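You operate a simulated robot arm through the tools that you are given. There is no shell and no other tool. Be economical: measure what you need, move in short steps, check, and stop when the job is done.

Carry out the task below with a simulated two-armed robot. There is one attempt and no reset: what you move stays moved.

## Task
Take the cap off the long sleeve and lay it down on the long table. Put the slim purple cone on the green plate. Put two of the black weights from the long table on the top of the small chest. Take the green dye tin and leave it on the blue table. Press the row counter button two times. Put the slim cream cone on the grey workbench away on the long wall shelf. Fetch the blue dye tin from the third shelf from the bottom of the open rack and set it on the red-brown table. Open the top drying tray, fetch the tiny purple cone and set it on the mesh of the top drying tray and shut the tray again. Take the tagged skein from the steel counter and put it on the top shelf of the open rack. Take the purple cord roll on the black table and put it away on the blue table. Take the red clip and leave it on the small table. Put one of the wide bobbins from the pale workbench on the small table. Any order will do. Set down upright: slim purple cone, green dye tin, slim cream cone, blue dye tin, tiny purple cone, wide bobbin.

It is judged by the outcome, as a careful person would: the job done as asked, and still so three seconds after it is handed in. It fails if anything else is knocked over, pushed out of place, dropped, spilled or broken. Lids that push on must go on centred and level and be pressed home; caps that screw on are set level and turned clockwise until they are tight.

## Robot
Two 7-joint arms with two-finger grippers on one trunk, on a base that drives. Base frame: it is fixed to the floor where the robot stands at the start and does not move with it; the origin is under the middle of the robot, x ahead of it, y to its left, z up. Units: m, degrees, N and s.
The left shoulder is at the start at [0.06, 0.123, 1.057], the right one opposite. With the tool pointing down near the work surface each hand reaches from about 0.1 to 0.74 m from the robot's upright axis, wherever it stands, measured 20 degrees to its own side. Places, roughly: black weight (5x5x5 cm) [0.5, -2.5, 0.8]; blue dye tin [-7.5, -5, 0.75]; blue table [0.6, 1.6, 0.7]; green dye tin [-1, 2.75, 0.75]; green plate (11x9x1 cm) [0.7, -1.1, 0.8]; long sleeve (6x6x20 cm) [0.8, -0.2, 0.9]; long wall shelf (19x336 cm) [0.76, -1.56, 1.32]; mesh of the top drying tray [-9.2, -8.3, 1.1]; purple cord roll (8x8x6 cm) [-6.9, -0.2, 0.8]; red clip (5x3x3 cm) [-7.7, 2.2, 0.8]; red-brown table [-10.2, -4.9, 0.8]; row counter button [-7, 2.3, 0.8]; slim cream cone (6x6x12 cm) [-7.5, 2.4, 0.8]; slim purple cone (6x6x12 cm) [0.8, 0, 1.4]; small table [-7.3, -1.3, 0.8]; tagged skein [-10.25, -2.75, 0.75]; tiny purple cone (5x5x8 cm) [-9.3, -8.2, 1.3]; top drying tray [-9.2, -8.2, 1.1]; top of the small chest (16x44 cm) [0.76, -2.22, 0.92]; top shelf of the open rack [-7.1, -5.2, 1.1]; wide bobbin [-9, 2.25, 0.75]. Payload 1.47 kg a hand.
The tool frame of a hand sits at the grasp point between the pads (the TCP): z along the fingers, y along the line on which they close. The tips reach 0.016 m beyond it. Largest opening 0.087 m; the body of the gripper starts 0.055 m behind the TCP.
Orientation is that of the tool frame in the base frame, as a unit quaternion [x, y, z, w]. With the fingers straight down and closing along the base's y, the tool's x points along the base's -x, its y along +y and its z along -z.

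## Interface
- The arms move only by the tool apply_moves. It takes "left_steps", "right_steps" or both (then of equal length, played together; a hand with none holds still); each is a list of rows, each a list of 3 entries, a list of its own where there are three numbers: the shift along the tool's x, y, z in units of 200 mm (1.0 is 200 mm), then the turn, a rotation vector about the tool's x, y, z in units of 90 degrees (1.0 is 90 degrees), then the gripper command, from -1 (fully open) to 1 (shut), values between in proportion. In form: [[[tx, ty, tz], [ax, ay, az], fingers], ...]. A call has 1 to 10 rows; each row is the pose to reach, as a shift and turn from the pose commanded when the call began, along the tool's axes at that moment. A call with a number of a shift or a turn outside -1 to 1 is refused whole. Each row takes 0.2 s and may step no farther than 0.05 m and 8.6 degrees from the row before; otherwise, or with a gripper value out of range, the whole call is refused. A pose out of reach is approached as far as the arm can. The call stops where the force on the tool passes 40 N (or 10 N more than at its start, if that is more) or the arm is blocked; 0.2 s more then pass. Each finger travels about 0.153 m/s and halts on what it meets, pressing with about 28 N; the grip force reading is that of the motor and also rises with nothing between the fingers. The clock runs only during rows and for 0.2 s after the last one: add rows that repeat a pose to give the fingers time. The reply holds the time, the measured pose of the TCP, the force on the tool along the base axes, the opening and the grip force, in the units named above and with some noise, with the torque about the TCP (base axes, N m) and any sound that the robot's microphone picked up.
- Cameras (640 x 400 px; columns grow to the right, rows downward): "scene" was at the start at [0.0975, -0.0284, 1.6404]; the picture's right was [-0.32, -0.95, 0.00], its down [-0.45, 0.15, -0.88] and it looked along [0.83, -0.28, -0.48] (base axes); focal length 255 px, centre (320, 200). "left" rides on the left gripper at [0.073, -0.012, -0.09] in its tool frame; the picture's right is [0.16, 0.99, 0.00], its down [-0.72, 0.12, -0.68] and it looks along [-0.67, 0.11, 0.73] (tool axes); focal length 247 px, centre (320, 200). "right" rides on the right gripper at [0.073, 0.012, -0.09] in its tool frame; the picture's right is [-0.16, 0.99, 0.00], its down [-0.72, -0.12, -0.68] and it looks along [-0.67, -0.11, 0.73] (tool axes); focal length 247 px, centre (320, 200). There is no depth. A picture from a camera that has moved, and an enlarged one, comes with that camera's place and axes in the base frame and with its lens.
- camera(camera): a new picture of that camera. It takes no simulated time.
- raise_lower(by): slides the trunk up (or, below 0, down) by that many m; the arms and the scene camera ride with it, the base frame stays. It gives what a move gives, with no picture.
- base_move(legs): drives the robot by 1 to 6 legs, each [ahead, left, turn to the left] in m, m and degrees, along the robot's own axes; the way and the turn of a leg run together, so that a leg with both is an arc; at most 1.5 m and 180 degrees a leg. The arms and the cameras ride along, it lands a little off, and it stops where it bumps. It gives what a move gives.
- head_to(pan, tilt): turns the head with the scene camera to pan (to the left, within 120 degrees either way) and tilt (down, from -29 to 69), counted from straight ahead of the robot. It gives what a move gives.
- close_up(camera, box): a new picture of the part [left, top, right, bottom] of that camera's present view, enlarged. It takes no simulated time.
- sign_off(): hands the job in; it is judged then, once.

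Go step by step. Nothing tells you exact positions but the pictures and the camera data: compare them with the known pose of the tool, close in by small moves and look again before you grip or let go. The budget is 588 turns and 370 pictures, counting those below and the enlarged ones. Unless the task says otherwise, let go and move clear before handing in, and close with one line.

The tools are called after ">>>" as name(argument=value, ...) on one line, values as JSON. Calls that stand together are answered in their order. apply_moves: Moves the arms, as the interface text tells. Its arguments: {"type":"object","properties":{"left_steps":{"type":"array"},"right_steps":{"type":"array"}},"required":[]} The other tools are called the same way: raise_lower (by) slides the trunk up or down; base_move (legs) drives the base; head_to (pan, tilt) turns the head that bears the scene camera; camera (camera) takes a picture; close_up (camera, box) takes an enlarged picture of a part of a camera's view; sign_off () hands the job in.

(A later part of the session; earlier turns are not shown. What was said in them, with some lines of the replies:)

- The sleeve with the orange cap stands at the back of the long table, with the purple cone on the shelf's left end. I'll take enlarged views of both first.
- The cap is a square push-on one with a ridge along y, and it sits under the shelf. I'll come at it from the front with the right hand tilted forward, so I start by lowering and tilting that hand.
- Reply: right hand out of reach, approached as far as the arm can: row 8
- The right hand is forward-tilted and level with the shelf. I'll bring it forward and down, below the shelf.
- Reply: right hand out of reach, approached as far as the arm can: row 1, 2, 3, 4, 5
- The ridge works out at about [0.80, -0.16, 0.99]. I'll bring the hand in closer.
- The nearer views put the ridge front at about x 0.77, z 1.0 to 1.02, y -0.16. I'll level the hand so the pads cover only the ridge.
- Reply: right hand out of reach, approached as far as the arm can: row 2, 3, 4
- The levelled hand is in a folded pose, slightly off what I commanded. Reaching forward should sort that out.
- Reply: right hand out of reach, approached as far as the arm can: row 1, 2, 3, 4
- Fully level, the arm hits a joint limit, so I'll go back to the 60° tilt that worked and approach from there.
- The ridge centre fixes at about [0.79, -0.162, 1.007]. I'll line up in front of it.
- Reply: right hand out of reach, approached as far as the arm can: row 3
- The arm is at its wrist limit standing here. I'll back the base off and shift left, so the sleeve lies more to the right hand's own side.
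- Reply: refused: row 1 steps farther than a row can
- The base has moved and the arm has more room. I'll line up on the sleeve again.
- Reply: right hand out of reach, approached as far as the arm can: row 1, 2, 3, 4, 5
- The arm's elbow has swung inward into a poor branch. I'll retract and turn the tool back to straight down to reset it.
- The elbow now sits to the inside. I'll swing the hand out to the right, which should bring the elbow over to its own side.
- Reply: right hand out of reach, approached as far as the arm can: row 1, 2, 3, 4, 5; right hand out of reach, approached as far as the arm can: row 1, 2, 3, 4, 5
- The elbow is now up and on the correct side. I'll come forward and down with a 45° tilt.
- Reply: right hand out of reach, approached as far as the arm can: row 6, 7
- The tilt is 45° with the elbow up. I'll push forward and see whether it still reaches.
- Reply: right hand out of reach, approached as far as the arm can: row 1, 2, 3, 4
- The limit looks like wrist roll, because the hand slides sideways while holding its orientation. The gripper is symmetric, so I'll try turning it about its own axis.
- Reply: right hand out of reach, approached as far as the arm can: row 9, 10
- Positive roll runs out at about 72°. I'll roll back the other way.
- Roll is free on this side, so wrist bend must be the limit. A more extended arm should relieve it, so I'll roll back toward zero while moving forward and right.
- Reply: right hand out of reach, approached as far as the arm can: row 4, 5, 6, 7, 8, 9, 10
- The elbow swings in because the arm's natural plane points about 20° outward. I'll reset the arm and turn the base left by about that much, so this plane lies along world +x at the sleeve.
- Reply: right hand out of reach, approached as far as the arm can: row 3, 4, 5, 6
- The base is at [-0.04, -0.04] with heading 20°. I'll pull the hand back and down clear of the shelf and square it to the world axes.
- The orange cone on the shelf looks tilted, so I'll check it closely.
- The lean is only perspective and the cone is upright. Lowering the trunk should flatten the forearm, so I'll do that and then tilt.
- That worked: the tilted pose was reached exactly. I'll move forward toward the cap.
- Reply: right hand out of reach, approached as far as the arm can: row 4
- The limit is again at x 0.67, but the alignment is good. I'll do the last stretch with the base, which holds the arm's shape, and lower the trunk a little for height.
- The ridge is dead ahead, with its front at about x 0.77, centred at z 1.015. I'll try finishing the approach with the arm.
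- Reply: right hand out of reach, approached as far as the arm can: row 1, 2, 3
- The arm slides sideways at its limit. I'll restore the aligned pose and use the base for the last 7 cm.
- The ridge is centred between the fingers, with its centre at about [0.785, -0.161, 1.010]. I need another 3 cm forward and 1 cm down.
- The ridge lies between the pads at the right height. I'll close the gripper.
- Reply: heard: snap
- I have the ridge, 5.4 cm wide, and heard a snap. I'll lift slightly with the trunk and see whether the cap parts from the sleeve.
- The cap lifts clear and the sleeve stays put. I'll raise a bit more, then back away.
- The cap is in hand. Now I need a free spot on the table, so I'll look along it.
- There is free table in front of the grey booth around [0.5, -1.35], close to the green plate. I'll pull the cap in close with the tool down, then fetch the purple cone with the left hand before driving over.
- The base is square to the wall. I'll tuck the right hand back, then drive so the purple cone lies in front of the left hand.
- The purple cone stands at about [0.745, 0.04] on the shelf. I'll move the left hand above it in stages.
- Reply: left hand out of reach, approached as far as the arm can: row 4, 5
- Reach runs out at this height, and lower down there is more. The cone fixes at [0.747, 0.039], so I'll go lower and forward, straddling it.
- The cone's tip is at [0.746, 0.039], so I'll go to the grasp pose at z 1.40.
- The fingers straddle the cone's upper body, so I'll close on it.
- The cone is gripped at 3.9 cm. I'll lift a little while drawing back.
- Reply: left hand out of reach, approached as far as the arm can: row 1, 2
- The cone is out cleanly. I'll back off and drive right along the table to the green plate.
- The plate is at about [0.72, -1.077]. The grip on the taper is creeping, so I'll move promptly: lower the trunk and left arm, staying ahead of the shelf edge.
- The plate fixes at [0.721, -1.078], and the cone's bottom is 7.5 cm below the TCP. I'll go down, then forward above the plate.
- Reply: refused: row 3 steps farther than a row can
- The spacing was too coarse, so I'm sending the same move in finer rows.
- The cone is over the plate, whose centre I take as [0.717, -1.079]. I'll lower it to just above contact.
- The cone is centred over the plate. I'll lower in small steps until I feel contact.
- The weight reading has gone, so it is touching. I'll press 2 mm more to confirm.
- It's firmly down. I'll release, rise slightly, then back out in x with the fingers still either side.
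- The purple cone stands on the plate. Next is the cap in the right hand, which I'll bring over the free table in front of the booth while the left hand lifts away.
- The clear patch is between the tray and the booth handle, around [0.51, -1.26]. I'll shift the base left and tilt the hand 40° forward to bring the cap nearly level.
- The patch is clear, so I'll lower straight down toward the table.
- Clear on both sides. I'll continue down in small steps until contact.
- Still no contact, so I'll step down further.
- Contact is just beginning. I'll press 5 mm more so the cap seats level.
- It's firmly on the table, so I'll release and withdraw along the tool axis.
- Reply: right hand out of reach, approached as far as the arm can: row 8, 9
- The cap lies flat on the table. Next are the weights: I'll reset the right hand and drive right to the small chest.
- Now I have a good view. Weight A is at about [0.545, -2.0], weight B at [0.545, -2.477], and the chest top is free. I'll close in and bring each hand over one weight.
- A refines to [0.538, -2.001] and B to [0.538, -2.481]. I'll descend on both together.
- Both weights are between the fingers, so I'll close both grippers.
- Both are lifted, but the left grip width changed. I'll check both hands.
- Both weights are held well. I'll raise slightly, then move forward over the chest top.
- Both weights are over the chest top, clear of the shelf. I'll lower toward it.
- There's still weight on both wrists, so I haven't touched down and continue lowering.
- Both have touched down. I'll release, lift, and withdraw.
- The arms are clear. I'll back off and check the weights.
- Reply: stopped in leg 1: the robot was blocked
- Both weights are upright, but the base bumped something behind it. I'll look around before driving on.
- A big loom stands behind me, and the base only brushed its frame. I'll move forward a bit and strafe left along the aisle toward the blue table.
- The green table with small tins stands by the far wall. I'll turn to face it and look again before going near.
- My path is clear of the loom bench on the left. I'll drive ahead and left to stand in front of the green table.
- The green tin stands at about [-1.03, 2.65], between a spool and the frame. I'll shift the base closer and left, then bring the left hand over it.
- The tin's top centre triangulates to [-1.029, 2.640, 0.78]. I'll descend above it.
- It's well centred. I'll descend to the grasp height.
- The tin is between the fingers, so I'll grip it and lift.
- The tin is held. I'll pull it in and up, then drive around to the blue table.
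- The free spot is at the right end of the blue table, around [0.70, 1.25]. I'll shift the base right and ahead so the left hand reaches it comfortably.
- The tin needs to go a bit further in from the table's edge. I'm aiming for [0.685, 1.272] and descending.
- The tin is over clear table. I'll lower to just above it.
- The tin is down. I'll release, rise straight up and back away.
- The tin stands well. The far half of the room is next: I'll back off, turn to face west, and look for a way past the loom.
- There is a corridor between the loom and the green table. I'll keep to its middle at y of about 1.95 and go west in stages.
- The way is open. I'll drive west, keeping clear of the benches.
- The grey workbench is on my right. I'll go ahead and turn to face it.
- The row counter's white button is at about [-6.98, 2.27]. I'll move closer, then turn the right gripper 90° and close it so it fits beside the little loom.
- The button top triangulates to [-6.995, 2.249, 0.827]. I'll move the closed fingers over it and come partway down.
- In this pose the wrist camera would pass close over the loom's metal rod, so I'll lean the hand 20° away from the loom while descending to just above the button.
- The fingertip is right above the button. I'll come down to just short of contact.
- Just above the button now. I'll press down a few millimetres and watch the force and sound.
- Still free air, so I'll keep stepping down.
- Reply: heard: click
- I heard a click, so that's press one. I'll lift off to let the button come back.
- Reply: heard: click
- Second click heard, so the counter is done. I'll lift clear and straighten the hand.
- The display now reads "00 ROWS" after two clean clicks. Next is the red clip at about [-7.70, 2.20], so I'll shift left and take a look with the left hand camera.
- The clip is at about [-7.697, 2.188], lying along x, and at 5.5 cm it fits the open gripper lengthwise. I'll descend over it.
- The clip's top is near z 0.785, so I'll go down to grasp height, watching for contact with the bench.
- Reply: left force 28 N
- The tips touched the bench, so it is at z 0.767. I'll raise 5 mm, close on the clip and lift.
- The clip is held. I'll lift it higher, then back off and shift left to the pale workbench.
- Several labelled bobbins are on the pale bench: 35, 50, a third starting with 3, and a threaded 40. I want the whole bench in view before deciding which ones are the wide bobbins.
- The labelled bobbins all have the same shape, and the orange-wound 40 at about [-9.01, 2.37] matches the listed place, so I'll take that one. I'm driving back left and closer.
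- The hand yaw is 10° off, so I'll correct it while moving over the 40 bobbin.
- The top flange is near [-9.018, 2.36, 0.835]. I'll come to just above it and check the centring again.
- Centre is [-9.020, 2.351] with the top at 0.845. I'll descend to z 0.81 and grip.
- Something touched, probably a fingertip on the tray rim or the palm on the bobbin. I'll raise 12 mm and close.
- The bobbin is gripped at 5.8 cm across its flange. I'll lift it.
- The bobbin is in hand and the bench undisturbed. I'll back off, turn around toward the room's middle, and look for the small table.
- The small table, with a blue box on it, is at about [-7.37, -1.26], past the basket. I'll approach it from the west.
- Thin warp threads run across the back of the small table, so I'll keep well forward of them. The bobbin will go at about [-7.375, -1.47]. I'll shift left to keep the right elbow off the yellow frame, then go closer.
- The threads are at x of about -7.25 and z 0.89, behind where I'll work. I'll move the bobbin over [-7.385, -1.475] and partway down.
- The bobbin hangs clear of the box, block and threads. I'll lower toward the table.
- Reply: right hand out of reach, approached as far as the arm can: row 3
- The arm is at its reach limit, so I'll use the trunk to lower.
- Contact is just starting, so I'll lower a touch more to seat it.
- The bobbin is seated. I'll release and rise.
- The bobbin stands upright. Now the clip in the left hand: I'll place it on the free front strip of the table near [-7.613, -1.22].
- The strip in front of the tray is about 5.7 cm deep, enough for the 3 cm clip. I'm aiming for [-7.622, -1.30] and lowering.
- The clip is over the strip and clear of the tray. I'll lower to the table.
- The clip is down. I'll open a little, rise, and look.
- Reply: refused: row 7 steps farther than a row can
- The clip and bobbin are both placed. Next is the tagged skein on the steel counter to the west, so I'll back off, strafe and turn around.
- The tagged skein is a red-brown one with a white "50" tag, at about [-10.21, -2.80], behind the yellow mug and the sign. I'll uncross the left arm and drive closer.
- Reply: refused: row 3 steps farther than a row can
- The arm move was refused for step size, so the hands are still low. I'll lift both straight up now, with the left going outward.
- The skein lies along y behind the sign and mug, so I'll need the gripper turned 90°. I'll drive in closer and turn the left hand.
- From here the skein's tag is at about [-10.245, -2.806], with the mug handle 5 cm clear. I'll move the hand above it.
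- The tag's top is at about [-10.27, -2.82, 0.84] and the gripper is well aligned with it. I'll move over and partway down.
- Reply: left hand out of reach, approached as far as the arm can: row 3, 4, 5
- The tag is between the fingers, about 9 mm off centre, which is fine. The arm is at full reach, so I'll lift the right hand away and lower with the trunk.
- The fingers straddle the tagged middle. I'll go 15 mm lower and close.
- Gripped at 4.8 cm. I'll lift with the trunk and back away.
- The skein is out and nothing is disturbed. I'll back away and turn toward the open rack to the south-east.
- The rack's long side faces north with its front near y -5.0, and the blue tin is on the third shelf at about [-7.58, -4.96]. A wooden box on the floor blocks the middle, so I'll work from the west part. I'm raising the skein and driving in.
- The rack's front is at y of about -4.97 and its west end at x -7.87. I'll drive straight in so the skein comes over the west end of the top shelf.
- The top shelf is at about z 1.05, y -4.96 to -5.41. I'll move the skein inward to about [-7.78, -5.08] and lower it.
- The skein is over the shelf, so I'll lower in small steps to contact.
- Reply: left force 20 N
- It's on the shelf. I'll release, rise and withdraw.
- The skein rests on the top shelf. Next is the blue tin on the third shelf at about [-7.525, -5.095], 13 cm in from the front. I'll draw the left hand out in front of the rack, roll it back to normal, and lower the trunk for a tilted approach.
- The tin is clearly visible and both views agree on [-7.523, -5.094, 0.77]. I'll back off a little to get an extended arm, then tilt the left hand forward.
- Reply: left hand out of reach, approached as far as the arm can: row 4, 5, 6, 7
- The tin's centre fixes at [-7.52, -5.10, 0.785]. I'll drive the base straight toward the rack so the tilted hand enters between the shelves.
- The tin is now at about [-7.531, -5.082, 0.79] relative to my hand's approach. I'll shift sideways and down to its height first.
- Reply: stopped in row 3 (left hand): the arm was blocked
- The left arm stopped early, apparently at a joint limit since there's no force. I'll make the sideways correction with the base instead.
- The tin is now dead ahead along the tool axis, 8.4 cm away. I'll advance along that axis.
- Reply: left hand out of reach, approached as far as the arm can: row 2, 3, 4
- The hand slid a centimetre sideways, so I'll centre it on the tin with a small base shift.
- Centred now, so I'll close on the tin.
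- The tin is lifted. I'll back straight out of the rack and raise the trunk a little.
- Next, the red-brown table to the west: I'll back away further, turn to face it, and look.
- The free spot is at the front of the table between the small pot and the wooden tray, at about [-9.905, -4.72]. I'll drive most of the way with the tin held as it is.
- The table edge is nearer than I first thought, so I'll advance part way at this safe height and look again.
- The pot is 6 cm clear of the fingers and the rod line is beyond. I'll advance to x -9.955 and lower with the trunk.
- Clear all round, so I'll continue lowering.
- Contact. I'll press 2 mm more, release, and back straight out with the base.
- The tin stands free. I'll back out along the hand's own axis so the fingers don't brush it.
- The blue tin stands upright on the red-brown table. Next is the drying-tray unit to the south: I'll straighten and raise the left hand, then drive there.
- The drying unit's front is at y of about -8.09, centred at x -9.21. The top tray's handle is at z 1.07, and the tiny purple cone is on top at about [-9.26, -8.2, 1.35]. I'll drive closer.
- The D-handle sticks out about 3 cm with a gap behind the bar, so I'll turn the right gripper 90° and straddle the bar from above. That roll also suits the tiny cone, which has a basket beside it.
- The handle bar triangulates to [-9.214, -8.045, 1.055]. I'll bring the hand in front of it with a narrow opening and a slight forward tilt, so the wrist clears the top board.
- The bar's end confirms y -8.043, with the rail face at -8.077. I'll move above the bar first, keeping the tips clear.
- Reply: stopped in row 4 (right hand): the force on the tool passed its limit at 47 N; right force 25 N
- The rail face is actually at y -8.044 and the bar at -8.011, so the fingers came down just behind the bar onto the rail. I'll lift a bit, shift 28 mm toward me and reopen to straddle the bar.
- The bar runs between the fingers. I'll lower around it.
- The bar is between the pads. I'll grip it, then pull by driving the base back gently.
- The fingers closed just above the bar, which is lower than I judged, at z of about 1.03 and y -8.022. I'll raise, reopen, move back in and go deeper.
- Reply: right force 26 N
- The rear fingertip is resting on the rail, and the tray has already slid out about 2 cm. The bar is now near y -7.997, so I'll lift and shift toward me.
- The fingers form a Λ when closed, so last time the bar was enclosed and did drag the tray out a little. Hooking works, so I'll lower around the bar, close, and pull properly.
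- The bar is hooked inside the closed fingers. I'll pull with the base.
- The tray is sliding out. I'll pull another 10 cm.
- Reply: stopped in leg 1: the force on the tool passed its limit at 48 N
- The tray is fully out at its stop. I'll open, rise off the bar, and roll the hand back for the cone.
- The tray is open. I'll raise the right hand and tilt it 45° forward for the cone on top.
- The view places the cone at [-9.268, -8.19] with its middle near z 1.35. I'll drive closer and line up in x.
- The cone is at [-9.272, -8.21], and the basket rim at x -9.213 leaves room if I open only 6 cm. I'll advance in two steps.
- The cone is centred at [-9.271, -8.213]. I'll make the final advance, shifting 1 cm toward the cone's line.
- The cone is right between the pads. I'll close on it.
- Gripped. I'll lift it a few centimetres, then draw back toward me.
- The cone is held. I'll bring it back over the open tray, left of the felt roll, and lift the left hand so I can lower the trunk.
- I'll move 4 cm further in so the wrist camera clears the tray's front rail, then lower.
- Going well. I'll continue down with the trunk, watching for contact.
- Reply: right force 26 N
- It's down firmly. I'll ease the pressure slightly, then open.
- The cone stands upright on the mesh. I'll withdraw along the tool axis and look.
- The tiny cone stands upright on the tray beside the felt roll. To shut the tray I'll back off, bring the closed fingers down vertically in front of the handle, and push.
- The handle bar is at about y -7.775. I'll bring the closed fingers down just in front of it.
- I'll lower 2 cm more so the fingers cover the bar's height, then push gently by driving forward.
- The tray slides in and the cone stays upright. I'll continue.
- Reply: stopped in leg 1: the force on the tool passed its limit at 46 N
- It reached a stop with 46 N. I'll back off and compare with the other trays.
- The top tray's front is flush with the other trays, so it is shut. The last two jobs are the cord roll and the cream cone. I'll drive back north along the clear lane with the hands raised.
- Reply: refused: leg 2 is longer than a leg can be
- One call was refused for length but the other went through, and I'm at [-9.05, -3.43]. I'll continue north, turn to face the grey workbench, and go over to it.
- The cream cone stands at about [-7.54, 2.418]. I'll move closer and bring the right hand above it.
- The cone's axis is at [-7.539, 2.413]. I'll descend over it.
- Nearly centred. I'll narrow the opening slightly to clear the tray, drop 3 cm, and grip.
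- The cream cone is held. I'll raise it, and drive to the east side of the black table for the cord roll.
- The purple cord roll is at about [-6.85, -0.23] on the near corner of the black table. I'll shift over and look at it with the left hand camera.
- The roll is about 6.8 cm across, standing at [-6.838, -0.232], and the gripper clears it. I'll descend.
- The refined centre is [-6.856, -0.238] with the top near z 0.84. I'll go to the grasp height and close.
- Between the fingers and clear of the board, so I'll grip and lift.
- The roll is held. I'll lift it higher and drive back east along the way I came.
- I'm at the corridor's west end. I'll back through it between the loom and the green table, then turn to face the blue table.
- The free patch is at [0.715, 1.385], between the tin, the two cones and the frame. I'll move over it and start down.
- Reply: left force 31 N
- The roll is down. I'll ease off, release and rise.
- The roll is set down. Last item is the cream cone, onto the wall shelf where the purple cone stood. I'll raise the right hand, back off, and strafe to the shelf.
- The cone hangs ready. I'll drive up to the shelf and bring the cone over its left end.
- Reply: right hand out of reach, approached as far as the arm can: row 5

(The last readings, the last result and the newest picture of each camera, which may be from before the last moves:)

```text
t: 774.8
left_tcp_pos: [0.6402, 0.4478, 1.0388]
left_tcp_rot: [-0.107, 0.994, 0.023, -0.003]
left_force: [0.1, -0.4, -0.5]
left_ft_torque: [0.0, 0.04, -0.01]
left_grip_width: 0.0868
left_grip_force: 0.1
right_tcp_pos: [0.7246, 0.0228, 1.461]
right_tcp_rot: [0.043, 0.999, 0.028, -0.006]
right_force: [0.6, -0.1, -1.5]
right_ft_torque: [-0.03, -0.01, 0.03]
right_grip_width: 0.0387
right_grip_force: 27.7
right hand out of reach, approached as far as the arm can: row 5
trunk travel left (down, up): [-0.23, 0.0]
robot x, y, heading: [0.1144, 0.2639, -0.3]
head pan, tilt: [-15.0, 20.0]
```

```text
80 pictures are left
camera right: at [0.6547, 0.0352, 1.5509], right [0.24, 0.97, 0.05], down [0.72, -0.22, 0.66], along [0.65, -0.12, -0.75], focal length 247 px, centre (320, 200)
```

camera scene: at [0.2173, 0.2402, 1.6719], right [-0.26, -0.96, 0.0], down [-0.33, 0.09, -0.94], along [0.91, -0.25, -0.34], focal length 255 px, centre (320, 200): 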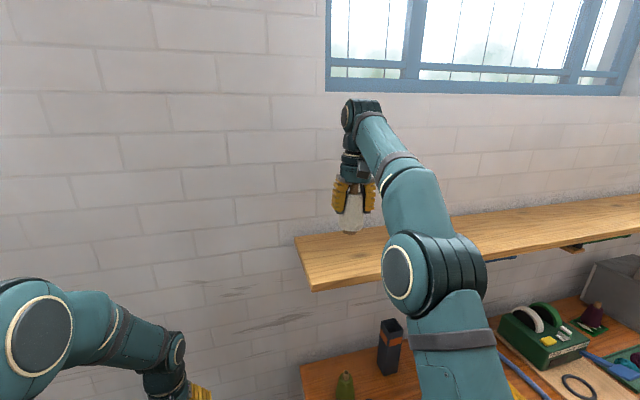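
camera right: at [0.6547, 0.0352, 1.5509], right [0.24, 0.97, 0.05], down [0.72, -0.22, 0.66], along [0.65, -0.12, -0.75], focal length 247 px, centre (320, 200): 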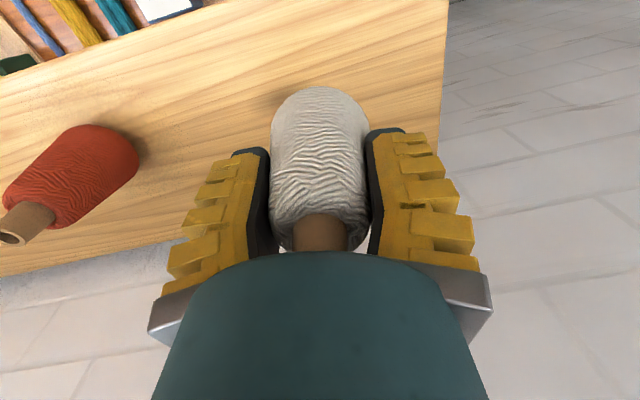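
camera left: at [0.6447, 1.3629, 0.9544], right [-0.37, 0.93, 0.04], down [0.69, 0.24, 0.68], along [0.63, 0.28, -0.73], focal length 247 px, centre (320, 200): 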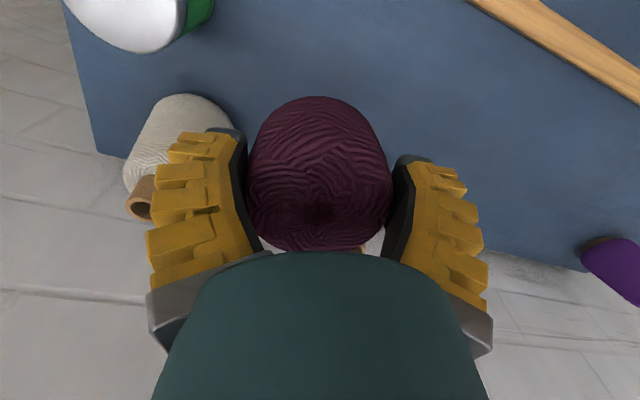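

The cone is above the shelf, well inside its left end and away from the orange cone. I'll lower it.

>>> apply_moves(right_steps=[[[0, 0, 0.1], [0, 0, 0], 1], [[0, 0, 0.2], [0, 0, 0], 1]])

>>> apply_moves(right_steps=[[[0, 0, 0.02], [0, 0, 0], 1], [[0, 0, 0.04], [0, 0, 0], 1]])

>>> close_up(camera="scene", box=[280, 140, 440, 300])

```text
t: 775.4
left_tcp_pos: [0.6385, 0.4467, 1.0402]
left_tcp_rot: [-0.107, 0.994, 0.023, -0.003]
left_force: [0.1, -0.9, -0.5]
left_ft_torque: [-0.02, -0.03, 0.01]
left_grip_width: 0.087
left_grip_force: 0.1
right_tcp_pos: [0.7266, 0.024, 1.4239]
right_tcp_rot: [0.041, 0.999, 0.025, -0.001]
right_force: [-0.3, 0.9, -1.2]
right_ft_torque: [-0.03, -0.03, 0.01]
right_grip_width: 0.0388
right_grip_force: 27.7
trunk travel left (down, up): [-0.23, 0.0]
robot x, y, heading: [0.1163, 0.2596, -0.1]
head pan, tilt: [-15.0, 20.0]
```

```text
t: 776.0
left_tcp_pos: [0.6395, 0.4472, 1.0396]
left_tcp_rot: [-0.107, 0.994, 0.023, -0.003]
left_force: [0.3, -0.8, 0.4]
left_ft_torque: [-0.06, -0.01, -0.02]
left_grip_width: 0.0873
left_grip_force: 0.0
right_tcp_pos: [0.728, 0.0248, 1.4161]
right_tcp_rot: [0.04, 0.999, 0.025, -0.002]
right_force: [0.1, 0.4, -0.5]
right_ft_torque: [0.0, -0.02, -0.02]
right_grip_width: 0.0384
right_grip_force: 27.7
trunk travel left (down, up): [-0.23, 0.0]
robot x, y, heading: [0.1135, 0.2662, -0.3]
head pan, tilt: [-15.0, 20.0]
```

```text
2.50 times, centred on (360, 220) of scene
camera zoom: at [0.2157, 0.2396, 1.6721], right [-0.26, -0.96, 0.0], down [-0.33, 0.09, -0.94], along [0.91, -0.25, -0.34], focal length 637 px, centre (220, 150)
```

zoom: 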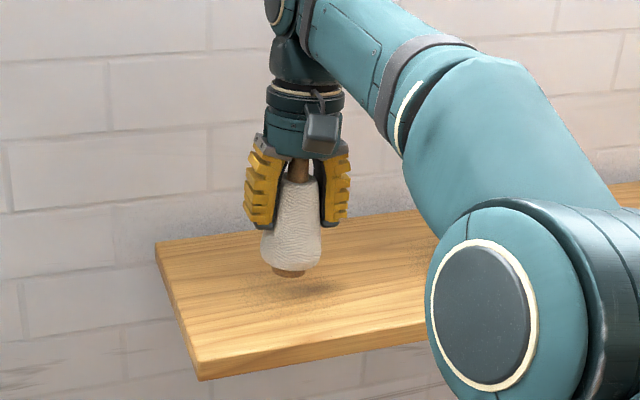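

Close now. I'll step down until it touches.

>>> apply_moves(right_steps=[[[0, 0, 0.015], [0, 0, 0], 1], [[0, 0, 0.03], [0, 0, 0], 1]])

>>> apply_moves(right_steps=[[[0, 0, 0.015], [0, 0, 0], 1], [[0, 0, 0.03], [0, 0, 0], 1]])

```text
t: 776.6
left_tcp_pos: [0.6401, 0.4467, 1.0398]
left_tcp_rot: [-0.107, 0.994, 0.023, -0.003]
left_force: [0.1, 0.4, -0.1]
left_ft_torque: [0.01, 0.0, 0.06]
left_grip_width: 0.0872
left_grip_force: 0.1
right_tcp_pos: [0.7262, 0.0246, 1.4097]
right_tcp_rot: [0.04, 0.999, 0.026, -0.002]
right_force: [0.5, -0.2, -1.8]
right_ft_torque: [0.02, 0.0, 0.04]
right_grip_width: 0.0388
right_grip_force: 27.9
trunk travel left (down, up): [-0.23, 0.0]
robot x, y, heading: [0.1146, 0.2633, -0.2]
head pan, tilt: [-15.0, 20.0]
```

```text
t: 777.2
left_tcp_pos: [0.639, 0.4473, 1.0401]
left_tcp_rot: [-0.107, 0.994, 0.022, -0.003]
left_force: [-1.0, -1.4, -0.4]
left_ft_torque: [0.0, -0.02, -0.02]
left_grip_width: 0.0872
left_grip_force: 0.1
right_tcp_pos: [0.7269, 0.0259, 1.4029]
right_tcp_rot: [0.041, 0.999, 0.025, -0.003]
right_force: [0.2, -0.5, -1.2]
right_ft_torque: [0.01, -0.01, -0.03]
right_grip_width: 0.0385
right_grip_force: 27.9
trunk travel left (down, up): [-0.23, 0.0]
robot x, y, heading: [0.1172, 0.265, -0.0]
head pan, tilt: [-15.0, 20.0]
```

>>> apply_moves(right_steps=[[[0, 0, 0.015], [0, 0, 0], 1], [[0, 0, 0.03], [0, 0, 0], 1]])

>>> apply_moves(right_steps=[[[0, 0, 0.012], [0, 0, 0], 1], [[0, 0, 0.024], [0, 0, 0], 1]])

```text
t: 777.8
left_tcp_pos: [0.6393, 0.4474, 1.0392]
left_tcp_rot: [-0.108, 0.994, 0.022, -0.003]
left_force: [0.0, -0.9, -0.9]
left_ft_torque: [0.01, 0.0, -0.04]
left_grip_width: 0.0869
left_grip_force: 0.0
right_tcp_pos: [0.7283, 0.0264, 1.3978]
right_tcp_rot: [0.04, 0.999, 0.026, -0.001]
right_force: [0.6, -0.5, -2.0]
right_ft_torque: [0.0, 0.0, -0.03]
right_grip_width: 0.0387
right_grip_force: 27.7
trunk travel left (down, up): [-0.23, 0.0]
robot x, y, heading: [0.1123, 0.2633, -0.1]
head pan, tilt: [-15.0, 20.0]
```

```text
t: 778.4
left_tcp_pos: [0.64, 0.4472, 1.0401]
left_tcp_rot: [-0.107, 0.994, 0.022, -0.004]
left_force: [-0.1, -0.5, 0.5]
left_ft_torque: [-0.03, 0.0, -0.03]
left_grip_width: 0.0869
left_grip_force: 0.0
right_tcp_pos: [0.7278, 0.0273, 1.3931]
right_tcp_rot: [0.04, 0.999, 0.026, -0.003]
right_force: [-0.9, -0.4, -0.8]
right_ft_torque: [0.04, 0.0, 0.01]
right_grip_width: 0.0387
right_grip_force: 28.1
trunk travel left (down, up): [-0.23, 0.0]
robot x, y, heading: [0.1135, 0.2623, -0.1]
head pan, tilt: [-15.0, 20.0]
```

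>>> apply_moves(right_steps=[[[0, 0, 0.012], [0, 0, 0], 1], [[0, 0, 0.024], [0, 0, 0], 1]])

>>> close_up(camera="scene", box=[290, 160, 410, 280])

```text
t: 779.0
left_tcp_pos: [0.6391, 0.4476, 1.0401]
left_tcp_rot: [-0.107, 0.994, 0.022, -0.002]
left_force: [0.3, 0.6, -0.2]
left_ft_torque: [0.03, -0.01, 0.02]
left_grip_width: 0.0871
left_grip_force: 0.2
right_tcp_pos: [0.7277, 0.0268, 1.388]
right_tcp_rot: [0.04, 0.999, 0.026, 0.0]
right_force: [0.8, 0.5, 6.2]
right_ft_torque: [-0.06, -0.09, 0.03]
right_grip_width: 0.0385
right_grip_force: 27.8
trunk travel left (down, up): [-0.23, 0.0]
robot x, y, heading: [0.116, 0.2648, -0.2]
head pan, tilt: [-15.0, 20.0]
```

```text
3.33 times, centred on (350, 220) of scene
camera zoom: at [0.2153, 0.24, 1.6722], right [-0.26, -0.96, 0.0], down [-0.33, 0.09, -0.94], along [0.91, -0.25, -0.34], focal length 849 px, centre (220, 133)
```

zoom: 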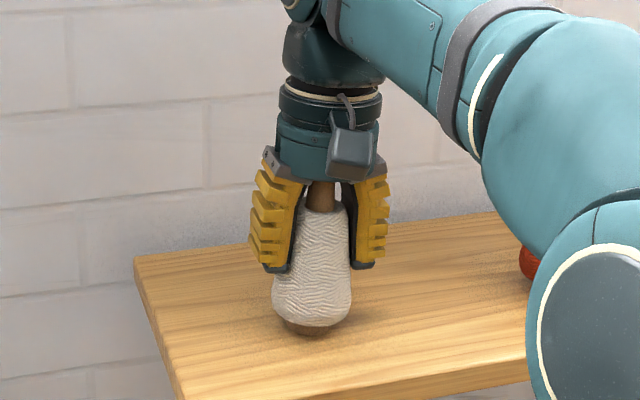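

It's standing on the shelf. I'll release, rise a little, then withdraw toward me with the fingers either side.

>>> apply_moves(right_steps=[[[0, 0, -0.008], [0, 0, 0], 0.4], [[0, 0, -0.008], [0, 0, 0], -0.2], [[0, 0, -0.008], [0, 0, 0], -1], [[0, 0, -0.008], [0, 0, 0], -1], [[0, 0, -0.1], [0, 0, 0], -1], [[0.02, 0, -0.22], [0, 0, 0], -1], [[0.2, 0, -0.3], [0, 0, 0], -1], [[0.4, 0, -0.35], [0, 0, 0], -1], [[0.6, 0, -0.4], [0, 0, 0], -1], [[0.8, 0, -0.45], [0, 0, 0], -1]])

>>> base_move(legs=[[-0.3, 0, 0]])

>>> camera(camera="scene")

```text
t: 781.2
left_tcp_pos: [0.639, 0.4471, 1.0404]
left_tcp_rot: [-0.107, 0.994, 0.022, -0.002]
left_force: [-0.9, 0.3, 0.1]
left_ft_torque: [-0.04, 0.0, 0.02]
left_grip_width: 0.0868
left_grip_force: 0.1
right_tcp_pos: [0.5645, 0.0338, 1.4804]
right_tcp_rot: [0.04, 0.999, 0.025, 0.0]
right_force: [-0.5, -0.3, 0.9]
right_ft_torque: [-0.02, -0.03, 0.0]
right_grip_width: 0.087
right_grip_force: 0.1
trunk travel left (down, up): [-0.23, 0.0]
robot x, y, heading: [0.1169, 0.2609, -0.1]
head pan, tilt: [-15.0, 20.0]
```

```text
t: 783.3
left_tcp_pos: [0.3424, 0.4481, 1.0408]
left_tcp_rot: [-0.106, 0.994, 0.022, -0.002]
left_force: [-0.3, -0.1, -0.5]
left_ft_torque: [-0.03, -0.02, 0.0]
left_grip_width: 0.0871
left_grip_force: 0.1
right_tcp_pos: [0.2703, 0.0361, 1.4794]
right_tcp_rot: [0.041, 0.999, 0.025, -0.002]
right_force: [-0.6, -0.4, 0.3]
right_ft_torque: [-0.01, -0.07, 0.01]
right_grip_width: 0.0876
right_grip_force: 0.0
trunk travel left (down, up): [-0.23, 0.0]
robot x, y, heading: [-0.18, 0.2619, -0.4]
head pan, tilt: [-15.0, 20.0]
```

```text
77 pictures are left
camera scene: at [-0.0817, 0.2409, 1.6721], right [-0.26, -0.96, 0.0], down [-0.33, 0.09, -0.94], along [0.91, -0.25, -0.34], focal length 255 px, centre (320, 200)
```

scene: 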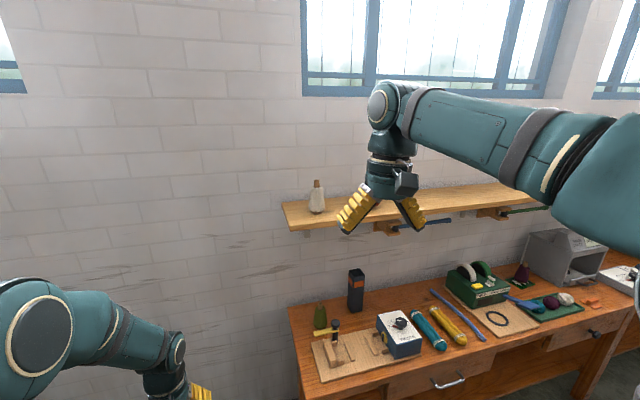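

The cream cone stands upright on the shelf, the purple cone is on its plate and the cap is on the table. Both hands are empty and clear, so I'm handing in.

>>> sign_off()

```text
The job is handed in.
```

All twelve tasks are done and handed in. The row counter button clicked twice, and its display went from "20 ROWS" to "00 ROWS". For the wide bobbin I took the orange-wound one labelled 40, because it matched the listed position.
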